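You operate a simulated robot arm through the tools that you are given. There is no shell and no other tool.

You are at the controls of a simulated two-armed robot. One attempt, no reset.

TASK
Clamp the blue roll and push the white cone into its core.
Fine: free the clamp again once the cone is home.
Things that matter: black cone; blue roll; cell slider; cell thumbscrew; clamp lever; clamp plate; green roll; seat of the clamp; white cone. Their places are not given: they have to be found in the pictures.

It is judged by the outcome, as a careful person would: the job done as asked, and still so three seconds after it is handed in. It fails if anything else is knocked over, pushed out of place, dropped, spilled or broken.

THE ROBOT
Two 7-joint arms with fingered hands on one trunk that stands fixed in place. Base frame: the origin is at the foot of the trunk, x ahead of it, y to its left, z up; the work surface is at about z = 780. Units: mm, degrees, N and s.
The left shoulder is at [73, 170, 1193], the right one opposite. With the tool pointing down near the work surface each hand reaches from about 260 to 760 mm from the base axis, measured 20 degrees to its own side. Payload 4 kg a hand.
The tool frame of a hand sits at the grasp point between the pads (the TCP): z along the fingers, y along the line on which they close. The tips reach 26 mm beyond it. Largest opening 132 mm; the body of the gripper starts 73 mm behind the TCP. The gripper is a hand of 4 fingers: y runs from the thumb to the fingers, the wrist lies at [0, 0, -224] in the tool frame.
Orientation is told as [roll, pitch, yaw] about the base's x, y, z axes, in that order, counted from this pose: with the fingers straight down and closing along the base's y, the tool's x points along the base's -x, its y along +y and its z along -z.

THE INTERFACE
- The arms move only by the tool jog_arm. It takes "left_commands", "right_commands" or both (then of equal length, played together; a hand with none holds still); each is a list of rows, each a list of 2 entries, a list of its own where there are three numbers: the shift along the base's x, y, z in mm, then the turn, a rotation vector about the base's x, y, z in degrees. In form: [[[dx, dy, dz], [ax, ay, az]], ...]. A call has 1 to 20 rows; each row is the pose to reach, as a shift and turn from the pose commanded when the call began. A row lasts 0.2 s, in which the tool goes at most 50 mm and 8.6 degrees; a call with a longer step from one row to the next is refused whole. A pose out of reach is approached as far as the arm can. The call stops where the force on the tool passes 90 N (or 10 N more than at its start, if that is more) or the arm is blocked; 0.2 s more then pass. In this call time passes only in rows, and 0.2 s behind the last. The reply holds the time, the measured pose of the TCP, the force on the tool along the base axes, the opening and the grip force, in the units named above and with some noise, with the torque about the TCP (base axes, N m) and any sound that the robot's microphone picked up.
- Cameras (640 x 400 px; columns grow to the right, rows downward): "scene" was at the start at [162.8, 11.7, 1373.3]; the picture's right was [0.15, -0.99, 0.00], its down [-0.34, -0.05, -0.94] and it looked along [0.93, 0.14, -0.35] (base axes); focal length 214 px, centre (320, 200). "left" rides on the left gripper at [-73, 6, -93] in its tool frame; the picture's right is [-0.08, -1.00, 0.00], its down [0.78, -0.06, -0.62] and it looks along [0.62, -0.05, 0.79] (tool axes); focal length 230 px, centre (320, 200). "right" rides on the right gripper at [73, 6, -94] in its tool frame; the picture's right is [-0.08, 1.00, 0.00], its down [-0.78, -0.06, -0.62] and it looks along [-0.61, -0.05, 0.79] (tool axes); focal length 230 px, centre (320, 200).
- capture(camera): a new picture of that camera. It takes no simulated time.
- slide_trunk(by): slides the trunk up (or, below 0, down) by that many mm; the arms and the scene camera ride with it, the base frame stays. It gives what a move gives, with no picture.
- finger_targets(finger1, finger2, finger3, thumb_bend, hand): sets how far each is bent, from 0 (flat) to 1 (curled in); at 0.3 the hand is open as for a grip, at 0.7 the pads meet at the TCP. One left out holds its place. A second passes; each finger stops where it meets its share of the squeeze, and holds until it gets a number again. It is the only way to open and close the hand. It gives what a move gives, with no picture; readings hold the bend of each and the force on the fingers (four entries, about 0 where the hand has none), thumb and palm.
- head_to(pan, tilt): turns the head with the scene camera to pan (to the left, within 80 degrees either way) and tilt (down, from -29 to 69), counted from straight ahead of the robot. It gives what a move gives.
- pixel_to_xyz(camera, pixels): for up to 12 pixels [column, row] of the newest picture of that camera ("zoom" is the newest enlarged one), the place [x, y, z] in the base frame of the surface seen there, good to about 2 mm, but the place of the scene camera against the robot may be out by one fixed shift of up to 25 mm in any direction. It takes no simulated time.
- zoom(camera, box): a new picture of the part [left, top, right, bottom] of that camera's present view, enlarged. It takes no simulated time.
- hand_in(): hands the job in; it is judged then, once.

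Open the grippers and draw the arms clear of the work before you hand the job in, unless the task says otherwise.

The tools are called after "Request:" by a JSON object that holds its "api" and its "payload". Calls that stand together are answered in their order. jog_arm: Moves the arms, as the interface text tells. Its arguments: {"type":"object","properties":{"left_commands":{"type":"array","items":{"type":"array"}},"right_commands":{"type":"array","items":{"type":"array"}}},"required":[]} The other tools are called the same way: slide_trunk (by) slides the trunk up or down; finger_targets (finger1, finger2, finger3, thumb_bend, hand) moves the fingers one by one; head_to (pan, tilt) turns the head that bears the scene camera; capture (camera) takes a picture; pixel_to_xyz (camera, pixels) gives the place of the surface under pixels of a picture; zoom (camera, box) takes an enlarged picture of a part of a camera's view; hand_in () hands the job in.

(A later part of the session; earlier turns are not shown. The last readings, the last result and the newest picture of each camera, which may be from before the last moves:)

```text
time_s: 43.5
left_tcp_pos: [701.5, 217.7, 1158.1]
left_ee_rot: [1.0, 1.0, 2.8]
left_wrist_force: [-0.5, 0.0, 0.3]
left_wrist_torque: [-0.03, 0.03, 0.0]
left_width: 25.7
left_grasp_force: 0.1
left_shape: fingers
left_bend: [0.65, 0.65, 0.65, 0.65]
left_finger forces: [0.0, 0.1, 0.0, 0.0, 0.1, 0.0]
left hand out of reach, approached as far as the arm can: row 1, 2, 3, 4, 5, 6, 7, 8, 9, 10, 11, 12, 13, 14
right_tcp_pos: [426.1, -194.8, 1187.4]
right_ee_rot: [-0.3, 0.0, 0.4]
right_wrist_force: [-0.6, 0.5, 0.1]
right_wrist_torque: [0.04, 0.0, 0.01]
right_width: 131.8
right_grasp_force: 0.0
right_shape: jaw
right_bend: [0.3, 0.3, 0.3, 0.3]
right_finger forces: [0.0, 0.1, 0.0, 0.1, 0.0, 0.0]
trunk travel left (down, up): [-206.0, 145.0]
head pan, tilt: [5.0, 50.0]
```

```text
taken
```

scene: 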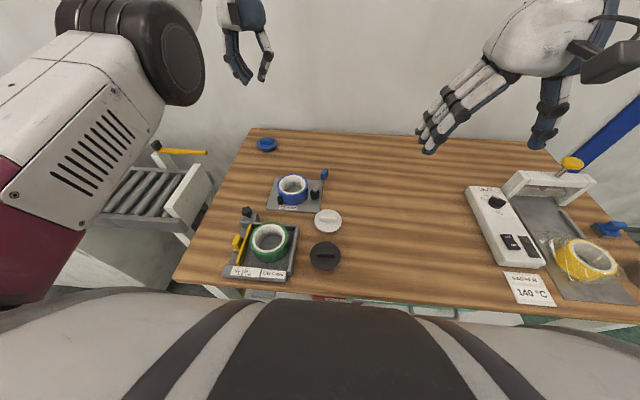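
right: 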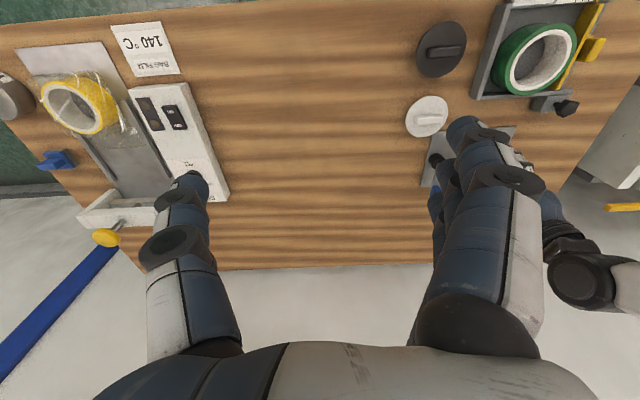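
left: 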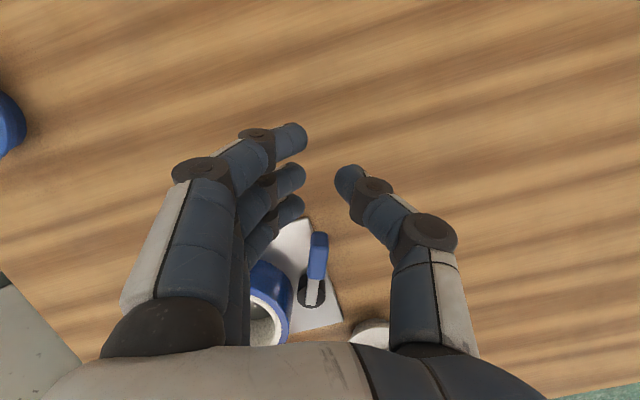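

The arm is now high and clear. I'll look at its posture directly with the head to see what is limiting it.

Request:
{"api": "head_to", "payload": {"pan": 15, "tilt": 15}}

Request:
{"api": "capture", "payload": {"camera": "scene"}}

Request:
{"api": "pixel_to_xyz", "payload": {"camera": "scene", "pixels": [[100, 200], [150, 150], [180, 180], [200, 130], [230, 130], [250, 130], [40, 260], [120, 230]]}}

```text
time_s: 44.5
left_tcp_pos: [702.9, 216.2, 1157.8]
left_ee_rot: [1.0, 1.0, 2.8]
left_wrist_force: [0.2, -0.6, -0.4]
left_wrist_torque: [-0.01, 0.0, 0.04]
left_width: 25.8
left_grasp_force: 0.1
left_shape: fingers
left_bend: [0.65, 0.65, 0.65, 0.65]
left_finger forces: [0.0, 0.0, 0.1, 0.1, 0.1, 0.0]
right_tcp_pos: [425.4, -194.5, 1186.4]
right_ee_rot: [-0.3, 0.0, 0.4]
right_wrist_force: [1.0, -0.3, 0.3]
right_wrist_torque: [0.01, -0.01, -0.02]
right_width: 132.0
right_grasp_force: 0.0
right_shape: jaw
right_bend: [0.3, 0.3, 0.3, 0.3]
right_finger forces: [0.1, 0.1, 0.1, 0.1, 0.0, 0.0]
trunk travel left (down, up): [-206.0, 145.0]
head pan, tilt: [15.0, 15.0]
```

```text
taken
```

scene: 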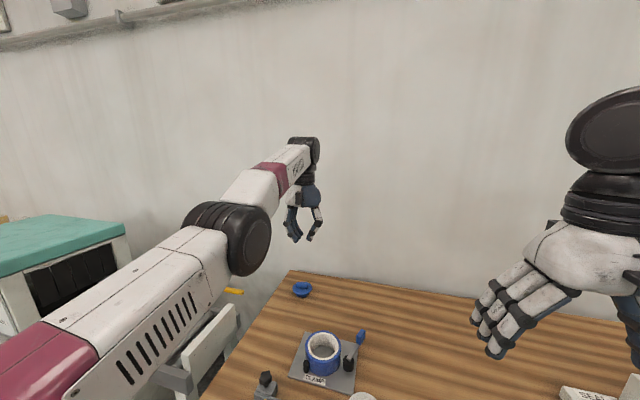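

```text
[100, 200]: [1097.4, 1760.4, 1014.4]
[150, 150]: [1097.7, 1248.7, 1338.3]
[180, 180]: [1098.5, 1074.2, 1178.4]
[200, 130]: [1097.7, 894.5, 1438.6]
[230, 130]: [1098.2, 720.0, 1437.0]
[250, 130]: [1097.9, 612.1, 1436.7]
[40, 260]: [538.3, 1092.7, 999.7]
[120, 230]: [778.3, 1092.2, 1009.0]
```

The elbow hinge is horizontal and the arm is straight; it started with the elbow high, so folding should bring the wrist down. I'll command down plus strong pull-in here in free space.

Request:
{"api": "jog_arm", "payload": {"left_commands": [[[-15, 0, -40], [0, 0, 0]], [[-30, 0, -80], [0, 0, 0]], [[-50, 0, -110], [0, 0, 0]], [[-75, 0, -130], [0, 0, 0]], [[-100, 0, -140], [0, 0, 0]]]}}

Request:
{"api": "capture", "payload": {"camera": "scene"}}

```text
time_s: 45.7
left_tcp_pos: [725.1, 209.8, 1042.9]
left_ee_rot: [1.0, 0.9, 2.7]
left_wrist_force: [-0.6, 0.1, 0.2]
left_wrist_torque: [0.0, -0.02, -0.02]
left_width: 25.5
left_grasp_force: 0.1
left_shape: fingers
left_bend: [0.65, 0.65, 0.65, 0.65]
left_finger forces: [0.0, 0.1, 0.0, 0.1, 0.0, 0.0]
left hand out of reach, approached as far as the arm can: row 1, 2, 3, 4, 5
right_tcp_pos: [425.4, -194.4, 1187.2]
right_ee_rot: [-0.2, -0.1, 0.4]
right_wrist_force: [0.2, 0.2, -0.3]
right_wrist_torque: [-0.03, 0.01, 0.0]
right_width: 131.8
right_grasp_force: 0.1
right_shape: jaw
right_bend: [0.3, 0.3, 0.3, 0.3]
right_finger forces: [0.1, 0.0, 0.0, 0.0, 0.0, 0.0]
trunk travel left (down, up): [-206.0, 145.0]
head pan, tilt: [15.0, 15.0]
```

```text
taken
```

scene: 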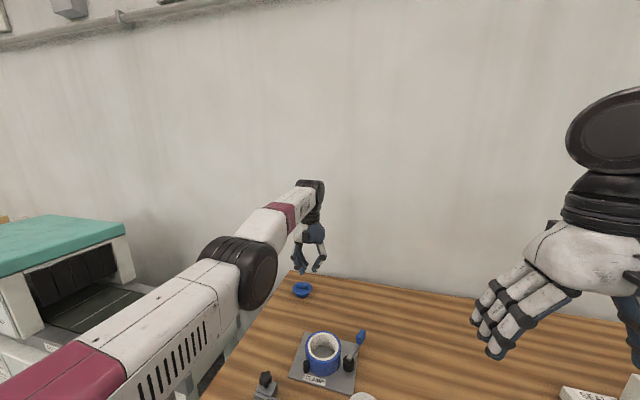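

Still straight. The last well-folded posture was (638,144,946) at yaw −100, so I'll retrace towards it: turn yaw to −100 while pulling in.

Request:
{"api": "jog_arm", "payload": {"left_commands": [[[-7, -5, -5], [0, 0, -8]], [[-14, -10, -10], [0, 0, -16]], [[-21, -15, -15], [0, 0, -24]], [[-28, -20, -20], [0, 0, -32]], [[-35, -25, -25], [0, 0, -40]], [[-42, -30, -30], [0, 0, -48]], [[-49, -35, -35], [0, 0, -56]], [[-56, -40, -40], [0, 0, -64]], [[-63, -45, -45], [0, 0, -72]], [[-70, -50, -50], [0, 0, -80]], [[-77, -55, -55], [0, 0, -88]], [[-85, -60, -60], [0, 0, -96]], [[-90, -60, -60], [0, 0, -102]]]}}

Request:
{"api": "capture", "payload": {"camera": "scene"}}

```text
time_s: 48.5
left_tcp_pos: [729.0, 140.4, 986.8]
left_ee_rot: [0.9, 0.9, -99.4]
left_wrist_force: [0.6, 0.2, 0.8]
left_wrist_torque: [-0.03, 0.02, 0.0]
left_width: 25.4
left_grasp_force: 0.2
left_shape: fingers
left_bend: [0.65, 0.65, 0.65, 0.65]
left_finger forces: [0.0, 0.1, 0.0, 0.0, 0.1, 0.0]
left hand out of reach, approached as far as the arm can: row 1, 2, 3, 4, 5, 6, 7, 8, 9, 10, 11, 12, 13
right_tcp_pos: [425.6, -194.1, 1186.7]
right_ee_rot: [-0.2, 0.0, 0.3]
right_wrist_force: [0.2, 0.3, 0.7]
right_wrist_torque: [0.0, 0.01, -0.01]
right_width: 131.8
right_grasp_force: 0.1
right_shape: jaw
right_bend: [0.3, 0.3, 0.3, 0.3]
right_finger forces: [0.1, 0.0, 0.0, 0.0, 0.0, 0.1]
trunk travel left (down, up): [-206.0, 145.0]
head pan, tilt: [15.0, 15.0]
```

```text
taken
```

scene: 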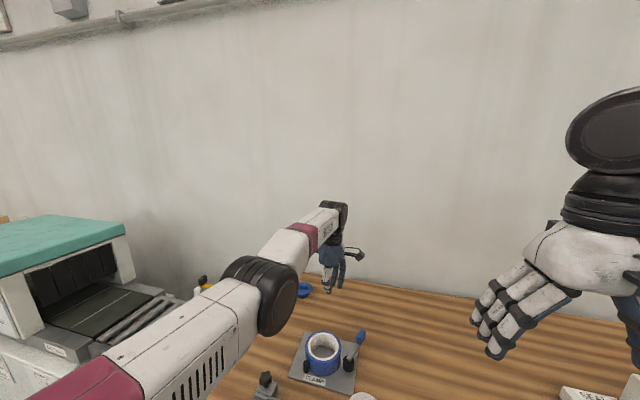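

The arithmetic suggests that, at fixed hand orientation, this straight elbow never receives any motion; a pitch change should give it some. I'll tilt the hand +40° (fingers towards the robot) while pulling the wrist in, still high above the table.

Request:
{"api": "jog_arm", "payload": {"left_commands": [[[-39, 0, 3], [0, 8, 0]], [[-78, 0, 10], [0, 16, 0]], [[-117, 0, 20], [0, 24, 0]], [[-156, 0, 35], [0, 32, 0]], [[-194, 0, 52], [0, 40, 0]]]}}

Request:
{"api": "capture", "payload": {"camera": "scene"}}

```text
time_s: 49.7
left_tcp_pos: [537.6, 140.1, 1036.7]
left_ee_rot: [-38.7, -5.4, -97.7]
left_wrist_force: [0.4, 1.0, -0.9]
left_wrist_torque: [0.0, 0.07, 0.01]
left_width: 25.7
left_grasp_force: 0.2
left_shape: fingers
left_bend: [0.65, 0.65, 0.65, 0.65]
left_finger forces: [0.0, 0.0, 0.1, 0.1, 0.0, 0.0]
left hand out of reach, approached as far as the arm can: row 1, 2, 3
right_tcp_pos: [428.8, -194.0, 1184.8]
right_ee_rot: [-0.2, 0.3, 0.4]
right_wrist_force: [1.3, 0.6, -0.6]
right_wrist_torque: [-0.02, 0.08, 0.01]
right_width: 131.9
right_grasp_force: 0.0
right_shape: jaw
right_bend: [0.3, 0.3, 0.3, 0.3]
right_finger forces: [0.1, 0.1, 0.0, 0.1, 0.0, 0.1]
trunk travel left (down, up): [-206.0, 145.0]
head pan, tilt: [15.0, 15.0]
```

```text
taken
```

scene: 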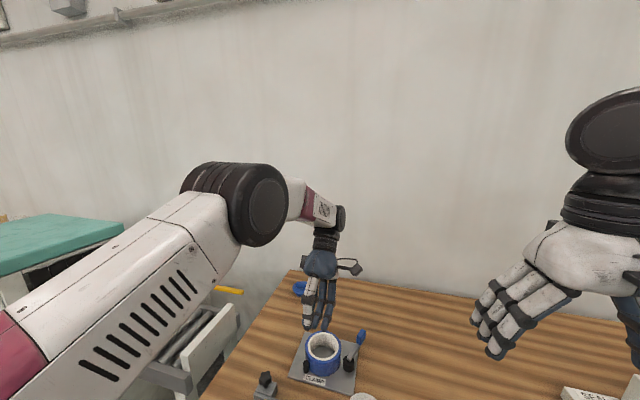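

Unlocked: the elbow is folded upward again. I'll bring the hand back to vertical while keeping the wrist well inside reach.

Request:
{"api": "jog_arm", "payload": {"left_commands": [[[6, 4, -8], [0, -8, 0]], [[12, 8, -16], [0, -16, 0]], [[18, 12, -26], [0, -24, 0]], [[24, 16, -36], [0, -32, 0]], [[30, 20, -45], [0, -40, 0]]]}}

Request:
{"api": "head_to", "payload": {"pan": 5, "tilt": 50}}

Request:
{"api": "capture", "payload": {"camera": "scene"}}

Request:
{"api": "zoom", "payload": {"camera": "scene", "box": [260, 130, 360, 230]}}

```text
time_s: 50.9
left_tcp_pos: [563.9, 158.6, 993.6]
left_ee_rot: [1.1, 1.0, -99.3]
left_wrist_force: [-0.7, -0.2, -0.2]
left_wrist_torque: [0.01, 0.01, -0.02]
left_width: 25.2
left_grasp_force: 0.0
left_shape: fingers
left_bend: [0.65, 0.65, 0.65, 0.65]
left_finger forces: [0.0, 0.1, 0.1, 0.1, 0.0, 0.0]
right_tcp_pos: [424.0, -194.9, 1186.1]
right_ee_rot: [-0.4, 0.1, 0.3]
right_wrist_force: [-0.5, 0.5, 0.1]
right_wrist_torque: [0.0, 0.0, -0.03]
right_width: 132.1
right_grasp_force: 0.1
right_shape: jaw
right_bend: [0.3, 0.3, 0.3, 0.3]
right_finger forces: [0.1, 0.0, 0.0, 0.0, 0.1, 0.0]
trunk travel left (down, up): [-206.0, 145.0]
head pan, tilt: [15.0, 15.0]
```

```text
time_s: 51.9
left_tcp_pos: [564.7, 158.5, 993.5]
left_ee_rot: [1.0, 1.0, -99.2]
left_wrist_force: [0.0, 0.1, -0.2]
left_wrist_torque: [-0.01, 0.0, -0.01]
left_width: 25.4
left_grasp_force: 0.1
left_shape: fingers
left_bend: [0.65, 0.65, 0.65, 0.65]
left_finger forces: [0.0, 0.0, 0.1, 0.0, 0.0, 0.0]
right_tcp_pos: [425.3, -194.3, 1187.4]
right_ee_rot: [-0.3, 0.0, 0.5]
right_wrist_force: [0.6, -0.6, -0.4]
right_wrist_torque: [-0.04, -0.02, 0.01]
right_width: 131.9
right_grasp_force: 0.1
right_shape: jaw
right_bend: [0.3, 0.3, 0.3, 0.3]
right_finger forces: [0.0, 0.0, 0.0, 0.0, 0.1, 0.0]
trunk travel left (down, up): [-206.0, 145.0]
head pan, tilt: [5.0, 50.0]
```

```text
taken
```

scene: 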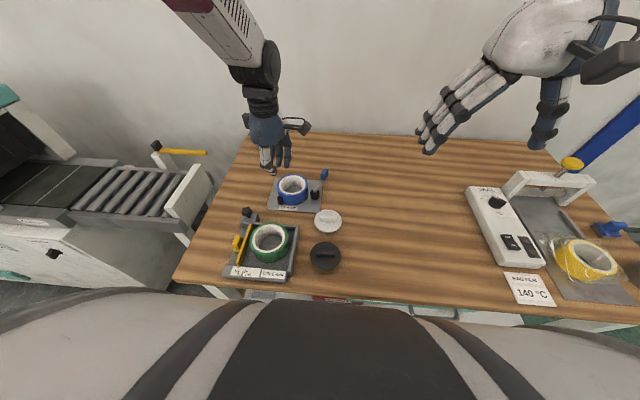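

```text
4.00 times, centred on (310, 180) of scene
```

zoom: 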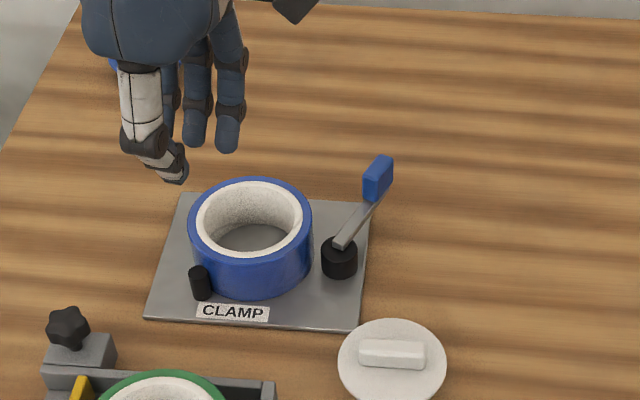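

Everything is in place and the lever has turned about 30° clockwise. I'll measure the cam and handle now.

Request:
{"api": "pixel_to_xyz", "payload": {"camera": "zoom", "pixels": [[339, 242], [338, 265], [355, 225], [378, 165], [370, 180], [386, 162], [380, 190], [322, 245], [357, 245], [310, 240]]}}

Request:
{"api": "capture", "payload": {"camera": "left"}}

```text
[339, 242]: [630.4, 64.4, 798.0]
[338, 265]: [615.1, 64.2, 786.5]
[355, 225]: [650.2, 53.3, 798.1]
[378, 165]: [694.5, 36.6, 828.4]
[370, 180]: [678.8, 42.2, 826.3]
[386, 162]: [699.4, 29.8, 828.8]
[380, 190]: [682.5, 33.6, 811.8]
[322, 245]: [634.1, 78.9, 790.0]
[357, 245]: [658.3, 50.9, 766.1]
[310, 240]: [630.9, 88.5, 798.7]
```

```text
taken
```

left: 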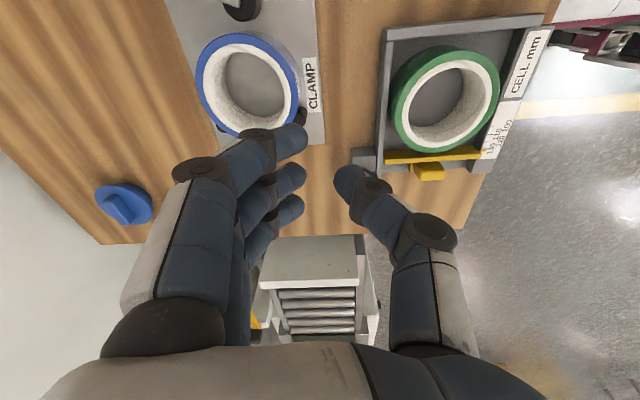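

Handle centre ≈(690,38), top ≈847. I'll turn to yaw −60 and move partway, watching that the arm tracks.

Request:
{"api": "jog_arm", "payload": {"left_commands": [[[6, -12, 2], [0, 0, 8]], [[12, -24, 4], [0, 0, 16]], [[18, -36, 6], [0, 0, 24]], [[24, -48, 8], [0, 0, 32]], [[30, -60, 10], [0, 0, 39.5]]]}}

Request:
{"api": "finger_targets", "payload": {"hand": "left", "finger1": 0.55, "finger2": 0.55, "finger3": 0.55, "thumb_bend": 0.55}}

Request:
{"api": "jog_arm", "payload": {"left_commands": [[[30, -20, -5], [0, -8, 0]], [[60, -40, -10], [0, -16, 0]], [[95, -60, -20], [0, -24, 0]]]}}

Request:
{"api": "capture", "payload": {"camera": "left"}}

Request:
{"api": "capture", "payload": {"camera": "scene"}}

```text
time_s: 53.1
left_tcp_pos: [596.7, 100.8, 1008.4]
left_ee_rot: [0.7, -0.2, -58.8]
left_wrist_force: [-0.7, -0.5, -0.2]
left_wrist_torque: [0.0, -0.01, 0.02]
left_width: 25.2
left_grasp_force: 0.1
left_shape: fingers
left_bend: [0.65, 0.65, 0.65, 0.65]
left_finger forces: [0.0, 0.0, 0.0, 0.1, 0.0, 0.0]
right_tcp_pos: [424.7, -194.5, 1187.8]
right_ee_rot: [-0.3, 0.0, 0.4]
right_wrist_force: [0.1, -0.1, -0.1]
right_wrist_torque: [0.02, 0.01, -0.01]
right_width: 131.8
right_grasp_force: 0.1
right_shape: jaw
right_bend: [0.3, 0.3, 0.3, 0.3]
right_finger forces: [0.0, 0.1, 0.1, 0.1, 0.0, 0.0]
trunk travel left (down, up): [-206.0, 145.0]
head pan, tilt: [5.0, 50.0]
```

```text
time_s: 54.1
left_tcp_pos: [595.4, 104.3, 1004.4]
left_ee_rot: [0.5, 0.2, -58.8]
left_wrist_force: [-0.3, -0.6, -0.3]
left_wrist_torque: [-0.04, -0.01, 0.0]
left_width: 53.9
left_grasp_force: 0.1
left_shape: fingers
left_bend: [0.55, 0.55, 0.55, 0.55]
left_finger forces: [0.1, 0.0, 0.0, 0.0, 0.1, 0.1]
right_tcp_pos: [426.5, -194.0, 1187.0]
right_ee_rot: [-0.4, 0.0, 0.4]
right_wrist_force: [0.0, -0.6, -0.1]
right_wrist_torque: [0.0, -0.01, 0.0]
right_width: 131.9
right_grasp_force: 0.1
right_shape: jaw
right_bend: [0.3, 0.3, 0.3, 0.3]
right_finger forces: [0.0, 0.0, 0.1, 0.0, 0.0, 0.0]
trunk travel left (down, up): [-206.0, 145.0]
head pan, tilt: [5.0, 50.0]
```

```text
time_s: 55.1
left_tcp_pos: [704.9, 68.8, 1001.3]
left_ee_rot: [20.7, -14.4, -57.1]
left_wrist_force: [-0.6, -0.1, 0.3]
left_wrist_torque: [0.01, 0.04, -0.02]
left_width: 54.1
left_grasp_force: 0.0
left_shape: fingers
left_bend: [0.55, 0.55, 0.55, 0.55]
left_finger forces: [0.1, 0.1, 0.0, 0.0, 0.0, 0.0]
right_tcp_pos: [424.5, -194.5, 1187.9]
right_ee_rot: [-0.3, 0.1, 0.4]
right_wrist_force: [0.2, -0.1, -0.5]
right_wrist_torque: [0.02, 0.01, 0.0]
right_width: 131.9
right_grasp_force: 0.1
right_shape: jaw
right_bend: [0.3, 0.3, 0.3, 0.3]
right_finger forces: [0.0, 0.0, 0.1, 0.1, 0.0, 0.0]
trunk travel left (down, up): [-206.0, 145.0]
head pan, tilt: [5.0, 50.0]
stopped in row 3 (left hand): the arm was blocked; the commanded pose is now the measured one
```

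```text
taken
```

left: 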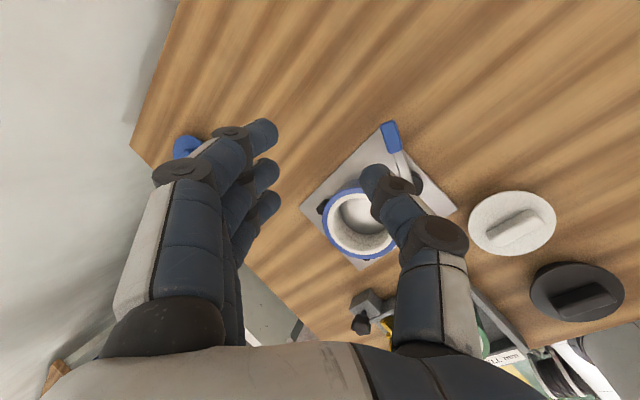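

```text
taken
```

scene: 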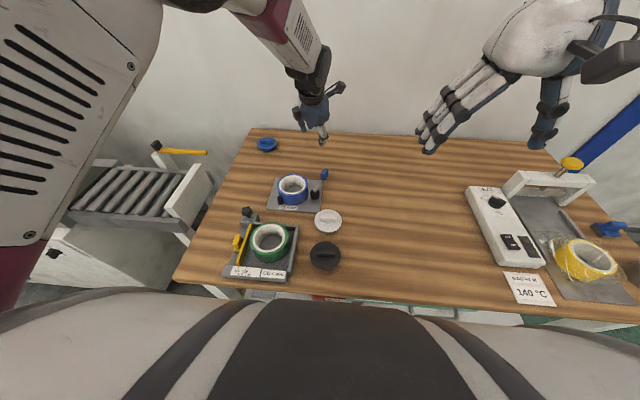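

Blocked again by the cross-body limit (about −11° at the shoulder). Leaning the hand towards (+x,−y) instead keeps the wrist on the left side. First I'll undo this tilt.

Request:
{"api": "jog_arm", "payload": {"left_commands": [[[-25, 10, 0], [0, 8, 0]], [[-50, 20, 0], [0, 16, 0]], [[-80, 35, 0], [0, 24, 0]]]}}

```text
time_s: 55.9
left_tcp_pos: [622.0, 102.6, 1000.5]
left_ee_rot: [0.7, -0.7, -54.9]
left_wrist_force: [-0.4, -0.8, 0.1]
left_wrist_torque: [-0.02, 0.03, -0.01]
left_width: 53.8
left_grasp_force: 0.1
left_shape: fingers
left_bend: [0.55, 0.55, 0.55, 0.55]
left_finger forces: [0.0, 0.0, 0.0, 0.0, 0.0, 0.0]
right_tcp_pos: [425.6, -194.0, 1188.0]
right_ee_rot: [-0.3, 0.0, 0.3]
right_wrist_force: [0.4, 0.4, 0.0]
right_wrist_torque: [0.01, -0.02, 0.02]
right_width: 131.8
right_grasp_force: 0.1
right_shape: jaw
right_bend: [0.3, 0.3, 0.3, 0.3]
right_finger forces: [0.1, 0.0, 0.0, 0.0, 0.0, 0.1]
trunk travel left (down, up): [-206.0, 145.0]
head pan, tilt: [5.0, 50.0]
```

Vertical again at yaw −55. Now I'll lean 30° towards (+x,−y) while bringing the fingers over the handle, at z 940.

Request:
{"api": "jog_arm", "payload": {"left_commands": [[[16, -14, -15], [-6, -4.5, 0]], [[33, -29, -30], [-12, -9, 0]], [[50, -44, -45], [-18, -13.5, 0]], [[66, -58, -60], [-24, -18, 0]]]}}

Request:
{"api": "capture", "payload": {"camera": "left"}}

Request:
{"api": "zoom", "payload": {"camera": "scene", "box": [260, 80, 400, 220]}}

```text
time_s: 56.9
left_tcp_pos: [689.4, 43.4, 938.3]
left_ee_rot: [1.9, -30.9, -55.1]
left_wrist_force: [0.0, -0.7, -0.3]
left_wrist_torque: [0.0, 0.01, 0.0]
left_width: 54.0
left_grasp_force: 0.1
left_shape: fingers
left_bend: [0.55, 0.55, 0.55, 0.55]
left_finger forces: [0.1, 0.0, 0.0, 0.1, 0.0, 0.0]
right_tcp_pos: [424.6, -192.9, 1187.1]
right_ee_rot: [-0.3, 0.2, 0.5]
right_wrist_force: [0.0, 1.1, -0.2]
right_wrist_torque: [-0.01, 0.03, 0.01]
right_width: 131.7
right_grasp_force: 0.1
right_shape: jaw
right_bend: [0.3, 0.3, 0.3, 0.3]
right_finger forces: [0.0, 0.0, 0.0, 0.0, 0.0, 0.0]
trunk travel left (down, up): [-206.0, 145.0]
head pan, tilt: [5.0, 50.0]
```

```text
taken
```

left: 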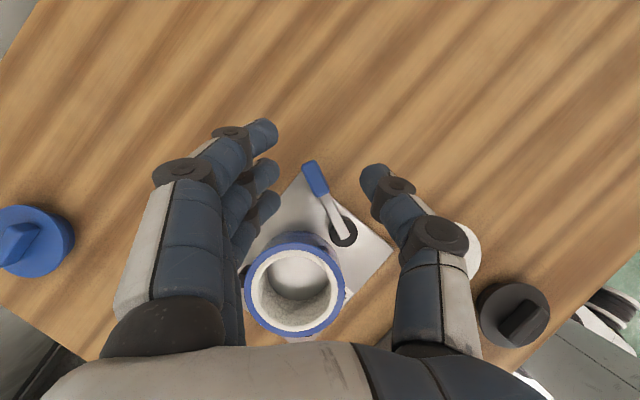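

```text
2.86 times, centred on (330, 150) of scene
```

zoom: 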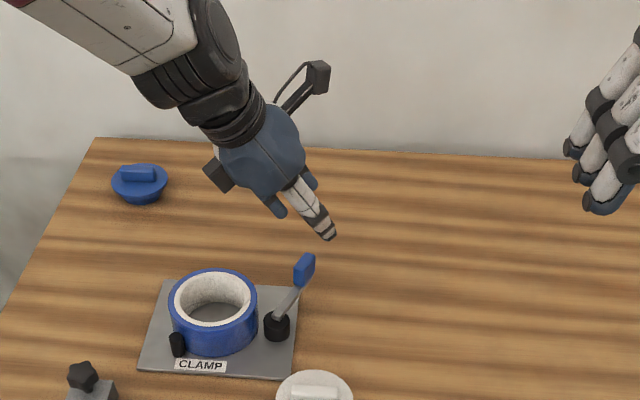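

Tracked well: the handle at (315,180) sits midway between fingers (268) and thumb (362). I'll descend to cage it.

Request:
{"api": "jog_arm", "payload": {"left_commands": [[[0, 0, -25], [0, 0, 0]], [[-1, 0, -50], [0, 0, 0]], [[-2, 0, -70], [0, 0, 0]], [[-3, 0, -82], [0, 0, 0]]]}}

Request:
{"api": "capture", "payload": {"camera": "left"}}

Request:
{"api": "zoom", "payload": {"camera": "scene", "box": [260, 100, 380, 220]}}

```text
time_s: 57.9
left_tcp_pos: [686.3, 42.0, 855.9]
left_ee_rot: [1.8, -30.7, -55.3]
left_wrist_force: [-0.3, 0.2, 0.3]
left_wrist_torque: [-0.02, 0.0, 0.02]
left_width: 54.1
left_grasp_force: 0.0
left_shape: fingers
left_bend: [0.55, 0.55, 0.55, 0.55]
left_finger forces: [0.1, 0.0, 0.1, 0.0, 0.0, 0.0]
right_tcp_pos: [425.8, -194.5, 1187.0]
right_ee_rot: [-0.3, 0.0, 0.3]
right_wrist_force: [0.4, -0.1, 0.7]
right_wrist_torque: [0.03, -0.04, -0.03]
right_width: 131.8
right_grasp_force: 0.1
right_shape: jaw
right_bend: [0.3, 0.3, 0.3, 0.3]
right_finger forces: [0.1, 0.1, 0.0, 0.0, 0.0, 0.0]
trunk travel left (down, up): [-206.0, 145.0]
head pan, tilt: [5.0, 50.0]
```

```text
taken
```

left: 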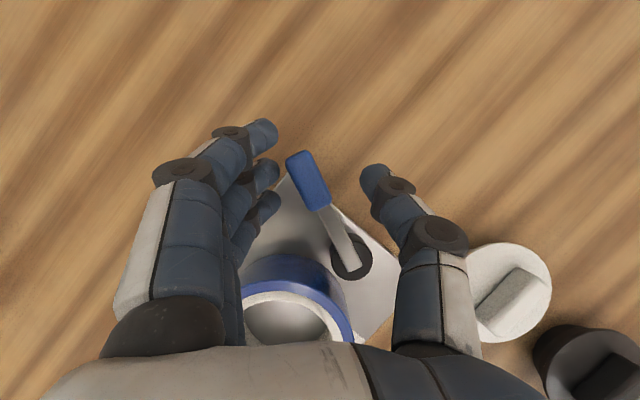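

```text
3.33 times, centred on (320, 160) of scene
```

zoom: 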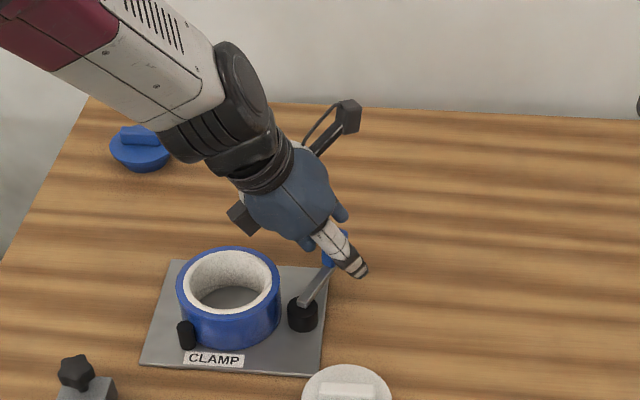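

The handle at (308,180) is inside the cage. I'll move along the arc by translation, first about 30°.

Request:
{"api": "jog_arm", "payload": {"left_commands": [[[-3, -6, 0], [0, 0, 0]], [[-6.6, -11.3, 0], [0, 0, 0]], [[-11, -16.5, 0], [0, 0, 0]], [[-15, -21.3, 0], [0, 0, 0]], [[-20, -25.5, 0], [0, 0, 0]], [[-25, -29.7, 0], [0, 0, 0]]]}}

Request:
{"api": "capture", "payload": {"camera": "left"}}

Request:
{"api": "zoom", "payload": {"camera": "scene", "box": [260, 100, 380, 220]}}

```text
time_s: 59.3
left_tcp_pos: [661.1, 13.4, 858.0]
left_ee_rot: [1.9, -30.7, -55.2]
left_wrist_force: [0.4, -0.4, -0.1]
left_wrist_torque: [-0.02, -0.02, 0.0]
left_width: 54.3
left_grasp_force: 0.2
left_shape: fingers
left_bend: [0.55, 0.54, 0.55, 0.55]
left_finger forces: [0.1, 0.4, 0.0, 0.0, 0.0, 0.0]
right_tcp_pos: [425.0, -195.3, 1187.8]
right_ee_rot: [-0.3, 0.0, 0.4]
right_wrist_force: [1.4, -0.1, 0.1]
right_wrist_torque: [0.02, 0.0, 0.01]
right_width: 132.2
right_grasp_force: 0.1
right_shape: jaw
right_bend: [0.3, 0.3, 0.3, 0.3]
right_finger forces: [0.0, 0.0, 0.1, 0.0, 0.1, 0.1]
trunk travel left (down, up): [-206.0, 145.0]
head pan, tilt: [5.0, 50.0]
```

```text
taken
```

left: 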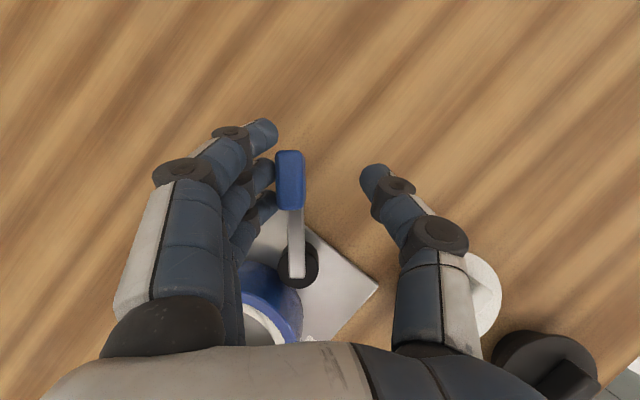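

```text
3.33 times, centred on (320, 160) of scene
```

zoom: 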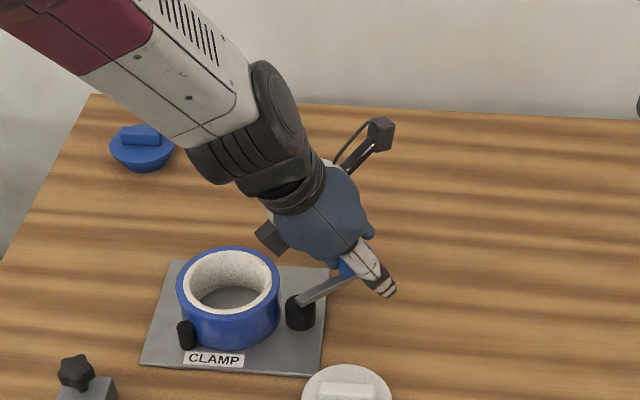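

The lever follows with <1 N, now at about −50°. Continuing the arc.

Request:
{"api": "jog_arm", "payload": {"left_commands": [[[-5.5, -3.5, 0], [0, 0, 0]], [[-11.3, -6.6, 0], [0, 0, 0]], [[-17.5, -9, 0], [0, 0, 0]], [[-23.6, -11, 0], [0, 0, 0]]]}}

Request:
{"api": "capture", "payload": {"camera": "left"}}

Request:
{"api": "zoom", "payload": {"camera": "scene", "box": [260, 100, 380, 220]}}

```text
time_s: 60.3
left_tcp_pos: [638.0, 0.9, 857.2]
left_ee_rot: [1.9, -30.7, -55.2]
left_wrist_force: [-0.5, -0.6, 0.4]
left_wrist_torque: [0.04, 0.02, 0.0]
left_width: 54.0
left_grasp_force: 0.0
left_shape: fingers
left_bend: [0.55, 0.55, 0.55, 0.55]
left_finger forces: [0.0, 0.1, 0.0, 0.0, 0.0, 0.0]
right_tcp_pos: [426.1, -195.5, 1186.4]
right_ee_rot: [-0.3, 0.0, 0.4]
right_wrist_force: [-0.3, 0.6, -0.3]
right_wrist_torque: [-0.02, 0.03, -0.01]
right_width: 131.7
right_grasp_force: 0.1
right_shape: jaw
right_bend: [0.3, 0.3, 0.3, 0.3]
right_finger forces: [0.1, 0.0, 0.0, 0.0, 0.0, 0.0]
trunk travel left (down, up): [-206.0, 145.0]
head pan, tilt: [5.0, 50.0]
```

```text
taken
```

left: 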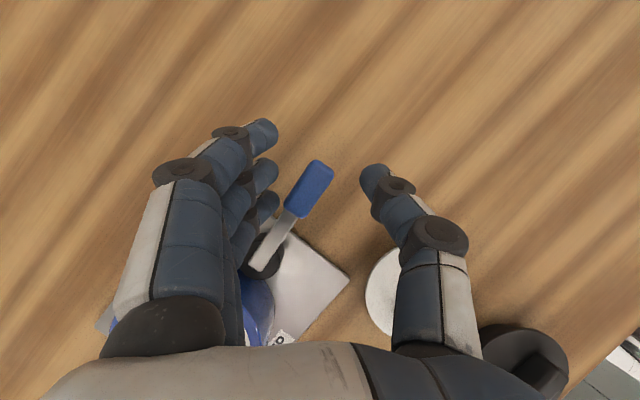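

```text
3.33 times, centred on (320, 160) of scene
```

zoom: 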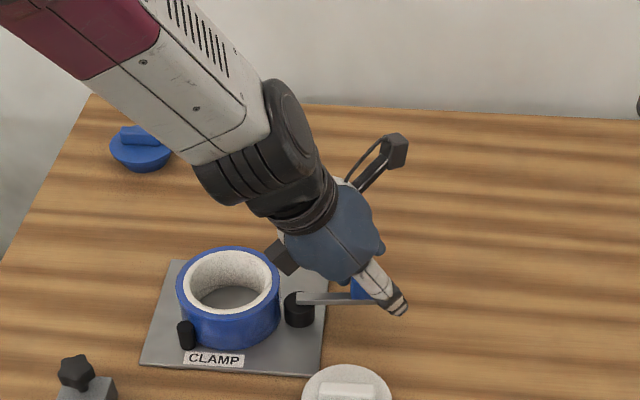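

The lever is now at about −88° and the cam is clearly closer to the roll (gap shrinking). I'll measure the lever before continuing.

Request:
{"api": "pixel_to_xyz", "payload": {"camera": "left", "pixels": [[318, 170], [308, 190], [296, 208], [262, 266], [280, 240], [270, 250], [255, 258]]}}

Request:
{"api": "zoom", "payload": {"camera": "scene", "box": [270, 160, 350, 220]}}

Request:
{"api": "pixel_to_xyz", "payload": {"camera": "zoom", "pixels": [[250, 255], [262, 262], [240, 265], [258, 285], [300, 262], [235, 240]]}}

```text
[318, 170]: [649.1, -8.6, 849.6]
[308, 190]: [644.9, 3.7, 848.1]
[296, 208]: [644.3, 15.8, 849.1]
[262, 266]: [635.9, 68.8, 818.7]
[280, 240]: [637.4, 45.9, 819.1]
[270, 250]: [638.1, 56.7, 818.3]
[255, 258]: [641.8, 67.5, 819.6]
```

```text
6.67 times, centred on (310, 190) of scene
```

zoom: 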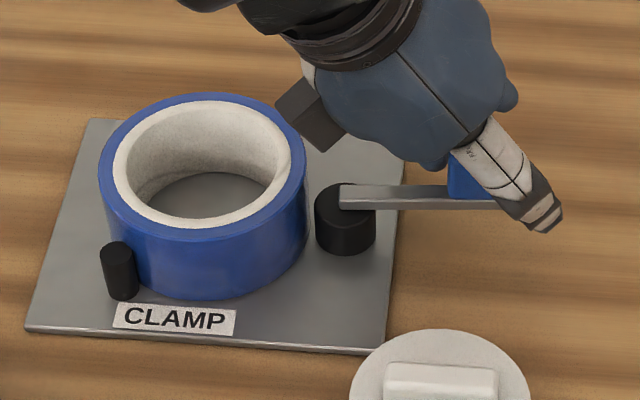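

```text
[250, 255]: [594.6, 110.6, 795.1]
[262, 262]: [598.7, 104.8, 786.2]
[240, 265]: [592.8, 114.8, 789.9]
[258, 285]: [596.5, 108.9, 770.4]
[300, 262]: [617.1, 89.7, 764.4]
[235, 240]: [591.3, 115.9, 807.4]
```

The lever is at −80° about a pivot at ≈(636,67), and the cam edge is now a few mm from the roll. I'll keep turning clockwise slowly and watch the finger forces for clamping.

Request:
{"api": "jog_arm", "payload": {"left_commands": [[[-6, 0, 0], [0, 0, 0]], [[-12, 0, 0], [0, 0, 0]], [[-18, 0, 0], [0, 0, 0]], [[-24, 0.5, 0], [0, 0, 0]], [[-30, 1, 0], [0, 0, 0]]]}}

Request:
{"api": "capture", "payload": {"camera": "left"}}

Request:
{"api": "zoom", "payload": {"camera": "scene", "box": [270, 160, 350, 220]}}

```text
time_s: 61.5
left_tcp_pos: [612.2, 0.9, 859.3]
left_ee_rot: [2.3, -30.9, -55.3]
left_wrist_force: [27.6, -11.9, 0.2]
left_wrist_torque: [-0.24, -0.59, -0.99]
left_width: 56.5
left_grasp_force: 12.6
left_shape: fingers
left_bend: [0.54, 0.47, 0.48, 0.55]
left_finger forces: [2.7, 13.4, 8.9, 0.0, 0.0, 0.0]
right_tcp_pos: [427.2, -195.5, 1185.9]
right_ee_rot: [-0.2, 0.1, 0.4]
right_wrist_force: [-1.0, 1.0, 0.4]
right_wrist_torque: [0.02, 0.01, 0.01]
right_width: 131.9
right_grasp_force: 0.0
right_shape: jaw
right_bend: [0.3, 0.3, 0.3, 0.3]
right_finger forces: [0.1, 0.1, 0.0, 0.0, 0.1, 0.0]
trunk travel left (down, up): [-206.0, 145.0]
head pan, tilt: [5.0, 50.0]
```

```text
taken
```

left: 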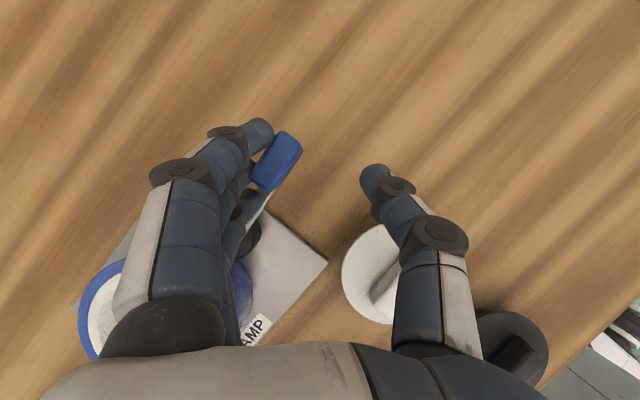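

```text
6.67 times, centred on (310, 190) of scene
```

zoom: 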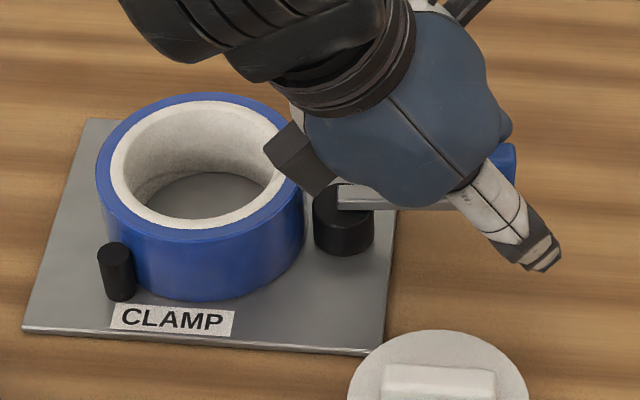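

Resistance appeared: ~28 N with the fingers yielding, and the lever at about −87°. That is either the clamp biting or an end stop, so I'll check the cam-to-roll contact closely.

Request:
{"api": "zoom", "payload": {"camera": "scene", "box": [295, 175, 325, 205]}}

Request:
{"api": "pixel_to_xyz", "payload": {"camera": "left", "pixels": [[280, 150], [290, 140], [268, 175], [260, 205], [253, 225], [255, 238], [252, 245]]}}

Request:
{"api": "zoom", "payload": {"camera": "left", "box": [200, 110, 360, 270]}}

```text
13.33 times, centred on (310, 190) of scene
```

zoom: 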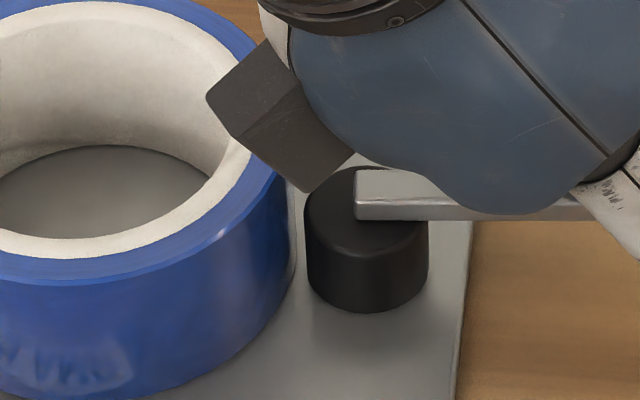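

```text
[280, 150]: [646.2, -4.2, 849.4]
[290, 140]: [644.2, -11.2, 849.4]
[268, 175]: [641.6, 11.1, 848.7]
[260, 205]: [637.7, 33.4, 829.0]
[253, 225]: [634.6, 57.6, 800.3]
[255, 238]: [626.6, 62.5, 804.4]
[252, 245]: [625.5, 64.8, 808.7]
```

```text
2.50 times, centred on (280, 190) of left
```

zoom: 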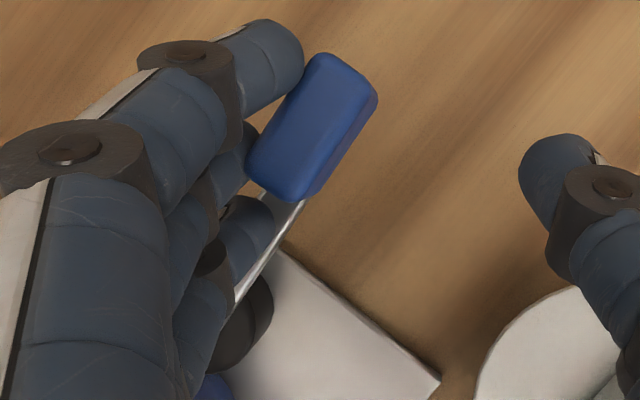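

There still seems to be a ~4 mm gap between cam and roll, so this might be an end stop or a finger jam. I'll back off, lift the hand clear, and look from above.

Request:
{"api": "jog_arm", "payload": {"left_commands": [[[10, 0, 0], [0, 0, 0]], [[20, 0, 0], [0, 0, 0]], [[20, 0, 20], [0, 0, 0]], [[20, 0, 45], [0, 0, 0]], [[20, 10, 75], [0, 0, 0]], [[15, 30, 105], [0, 0, 0]], [[10, 60, 130], [0, 0, 0]]]}}

Request:
{"api": "capture", "payload": {"camera": "left"}}

Request:
{"api": "zoom", "payload": {"camera": "scene", "box": [270, 160, 350, 220]}}

```text
time_s: 63.1
left_tcp_pos: [619.0, 64.8, 988.6]
left_ee_rot: [2.0, -30.6, -55.3]
left_wrist_force: [-0.7, -0.1, 0.2]
left_wrist_torque: [0.02, 0.0, -0.03]
left_width: 54.5
left_grasp_force: 0.1
left_shape: fingers
left_bend: [0.55, 0.55, 0.55, 0.55]
left_finger forces: [0.0, 0.0, 0.0, 0.1, 0.1, 0.1]
right_tcp_pos: [424.2, -194.5, 1187.4]
right_ee_rot: [-0.3, 0.1, 0.4]
right_wrist_force: [0.1, 0.4, -0.4]
right_wrist_torque: [0.0, 0.0, 0.02]
right_width: 131.7
right_grasp_force: 0.1
right_shape: jaw
right_bend: [0.3, 0.3, 0.3, 0.3]
right_finger forces: [0.0, 0.0, 0.0, 0.1, 0.0, 0.1]
trunk travel left (down, up): [-206.0, 145.0]
head pan, tilt: [5.0, 50.0]
```

```text
taken
```

left: 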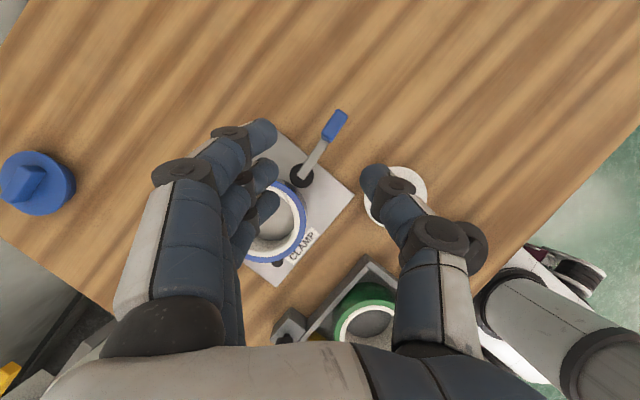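

```text
6.67 times, centred on (310, 190) of scene
```

zoom: 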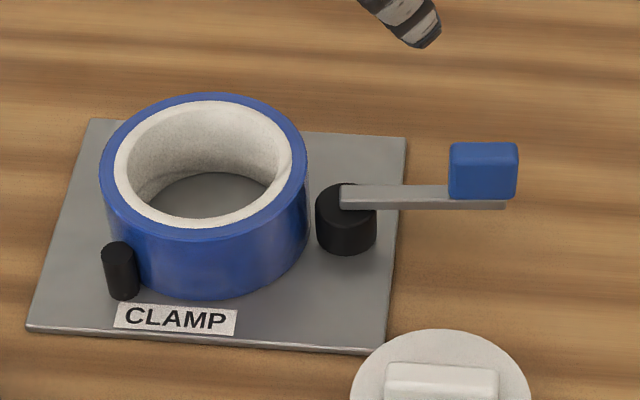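

The lever stays at ≈−85°. Zooming the left view on the cam–roll gap.

Request:
{"api": "zoom", "payload": {"camera": "left", "box": [240, 100, 370, 290]}}

Request:
{"api": "pixel_to_xyz", "payload": {"camera": "left", "pixels": [[302, 176], [293, 178], [300, 187], [313, 182], [301, 166], [335, 125], [312, 160], [298, 190], [303, 200], [304, 240], [285, 182], [275, 263]]}}

```text
2.11 times, centred on (305, 195) of left
```

zoom: 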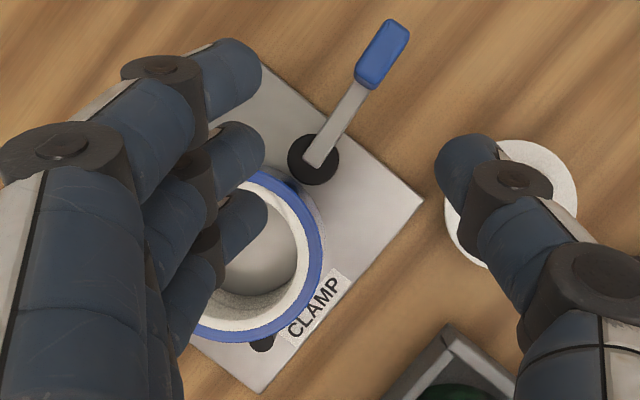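

```text
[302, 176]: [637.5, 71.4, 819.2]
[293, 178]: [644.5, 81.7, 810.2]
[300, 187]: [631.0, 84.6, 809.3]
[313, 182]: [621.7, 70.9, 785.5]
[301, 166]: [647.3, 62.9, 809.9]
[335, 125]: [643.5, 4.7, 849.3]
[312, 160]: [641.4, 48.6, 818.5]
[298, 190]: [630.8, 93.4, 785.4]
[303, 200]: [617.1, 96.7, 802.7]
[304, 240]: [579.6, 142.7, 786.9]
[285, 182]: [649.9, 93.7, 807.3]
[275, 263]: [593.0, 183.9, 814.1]
```

The cam centre has shifted only ~6 mm towards the roll, and measurements suggest a 5–8 mm gap remains with the lever at ≈−88°. I'll move the left hand aside and use the right camera from a low angle to inspect the gap.

Request:
{"api": "jog_arm", "payload": {"left_commands": [[[-15, 20, 10], [0, 0, 0]], [[-30, 50, 25], [0, 0, 0]], [[-40, 85, 40], [0, 0, 0]], [[-50, 120, 55], [0, 0, 0]], [[-60, 155, 70], [0, 0, 0]], [[-70, 190, 80], [0, 0, 0]]]}}

Request:
{"api": "jog_arm", "payload": {"right_commands": [[[0, 25, -25], [0, 0, 0]], [[0, 50, -50], [0, 0, 0]], [[0, 75, -80], [0, 0, 0]], [[0, 100, -110], [0, 0, 0]], [[0, 125, -140], [0, 0, 0]], [[0, 150, -170], [0, 0, 0]], [[0, 175, -200], [0, 0, 0]], [[5, 200, -225], [0, -6, 0]], [[10, 210, -235], [0, -13, 0]], [[15, 215, -240], [0, -20, 0]], [[20, 215, -245], [0, -27, 0]]]}}

Request:
{"api": "capture", "payload": {"camera": "right"}}

Request:
{"api": "capture", "payload": {"camera": "scene"}}

```text
time_s: 64.5
left_tcp_pos: [547.4, 253.0, 1070.1]
left_ee_rot: [1.9, -30.7, -55.1]
left_wrist_force: [0.0, -0.3, -0.2]
left_wrist_torque: [-0.03, -0.04, -0.03]
left_width: 54.8
left_grasp_force: 0.1
left_shape: fingers
left_bend: [0.55, 0.55, 0.55, 0.55]
left_finger forces: [0.1, 0.0, 0.0, 0.0, 0.0, 0.0]
right_tcp_pos: [425.0, -194.1, 1186.8]
right_ee_rot: [-0.2, 0.0, 0.4]
right_wrist_force: [0.0, -0.4, 1.4]
right_wrist_torque: [0.0, 0.0, 0.0]
right_width: 132.1
right_grasp_force: 0.1
right_shape: jaw
right_bend: [0.3, 0.3, 0.3, 0.3]
right_finger forces: [0.0, 0.0, 0.0, 0.0, 0.0, 0.1]
trunk travel left (down, up): [-206.0, 145.0]
head pan, tilt: [5.0, 50.0]
```

```text
time_s: 67.1
left_tcp_pos: [547.9, 252.9, 1069.2]
left_ee_rot: [2.0, -30.8, -55.2]
left_wrist_force: [0.0, 0.6, -0.5]
left_wrist_torque: [-0.02, 0.04, -0.02]
left_width: 54.7
left_grasp_force: 0.0
left_shape: fingers
left_bend: [0.55, 0.55, 0.55, 0.55]
left_finger forces: [0.1, 0.1, 0.0, 0.0, 0.0, 0.0]
right_tcp_pos: [461.1, 20.1, 967.2]
right_ee_rot: [5.3, -27.0, -5.7]
right_wrist_force: [-0.1, 0.2, -0.3]
right_wrist_torque: [-0.02, 0.03, 0.02]
right_width: 131.6
right_grasp_force: 0.0
right_shape: jaw
right_bend: [0.3, 0.3, 0.3, 0.3]
right_finger forces: [0.0, 0.1, 0.1, 0.0, 0.1, 0.0]
trunk travel left (down, up): [-206.0, 145.0]
head pan, tilt: [5.0, 50.0]
stopped in row 11 (right hand): the arm was blocked; the commanded pose is now the measured one
```

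```text
taken
```

right: 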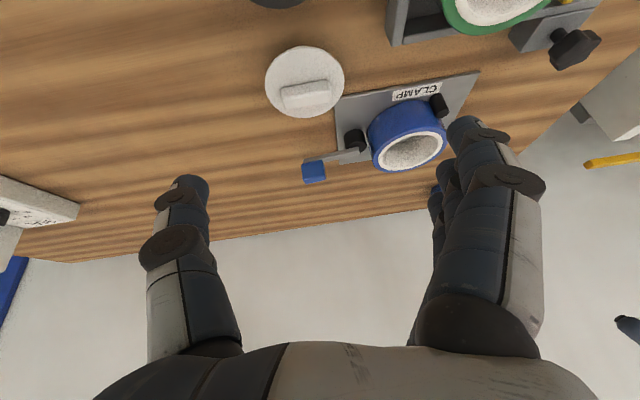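

```text
taken
```

scene: 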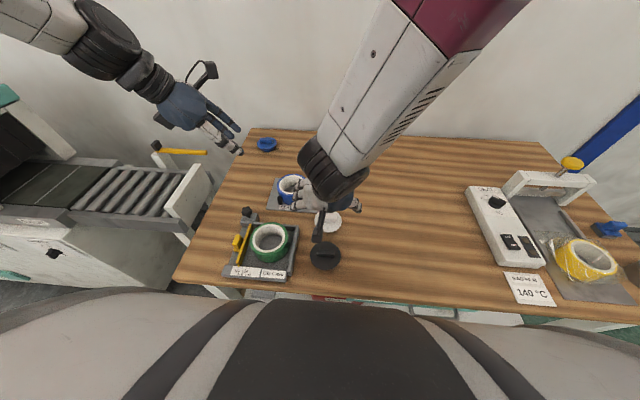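

The right camera now sees the cam beside the roll at about (360,138). Zooming in on it.

Request:
{"api": "zoom", "payload": {"camera": "right", "box": [290, 70, 490, 200]}}

Request:
{"api": "zoom", "payload": {"camera": "right", "box": [340, 110, 400, 170]}}

Request:
{"api": "pixel_to_xyz", "payload": {"camera": "zoom", "pixels": [[150, 200], [260, 200], [275, 230], [290, 200], [310, 200], [200, 280], [320, 250], [340, 300], [120, 230], [240, 260]]}}

```text
3.08 times, centred on (390, 135) of right
```

zoom: 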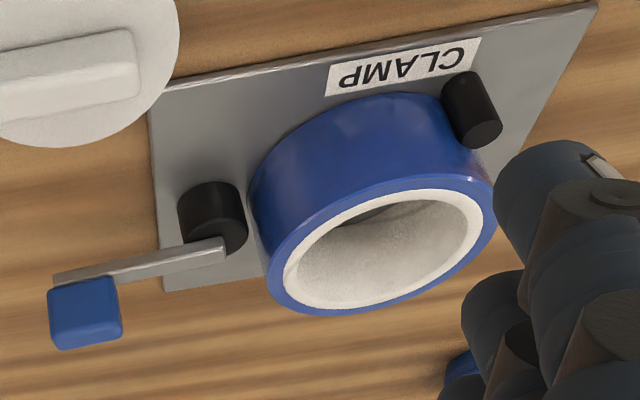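

```text
6.67 times, centred on (370, 140) of right
```

zoom: 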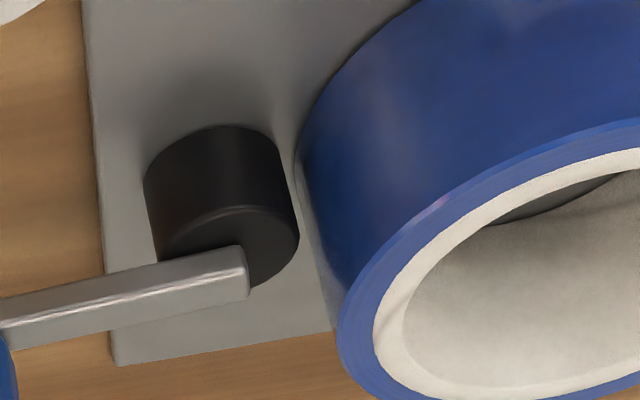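

```text
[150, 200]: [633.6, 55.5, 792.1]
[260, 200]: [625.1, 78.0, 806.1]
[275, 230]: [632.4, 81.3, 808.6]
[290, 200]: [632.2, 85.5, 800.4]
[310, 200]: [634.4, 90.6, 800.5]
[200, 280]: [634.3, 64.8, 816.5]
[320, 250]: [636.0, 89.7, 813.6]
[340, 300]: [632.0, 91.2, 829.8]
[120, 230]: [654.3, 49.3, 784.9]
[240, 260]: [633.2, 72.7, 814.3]
```

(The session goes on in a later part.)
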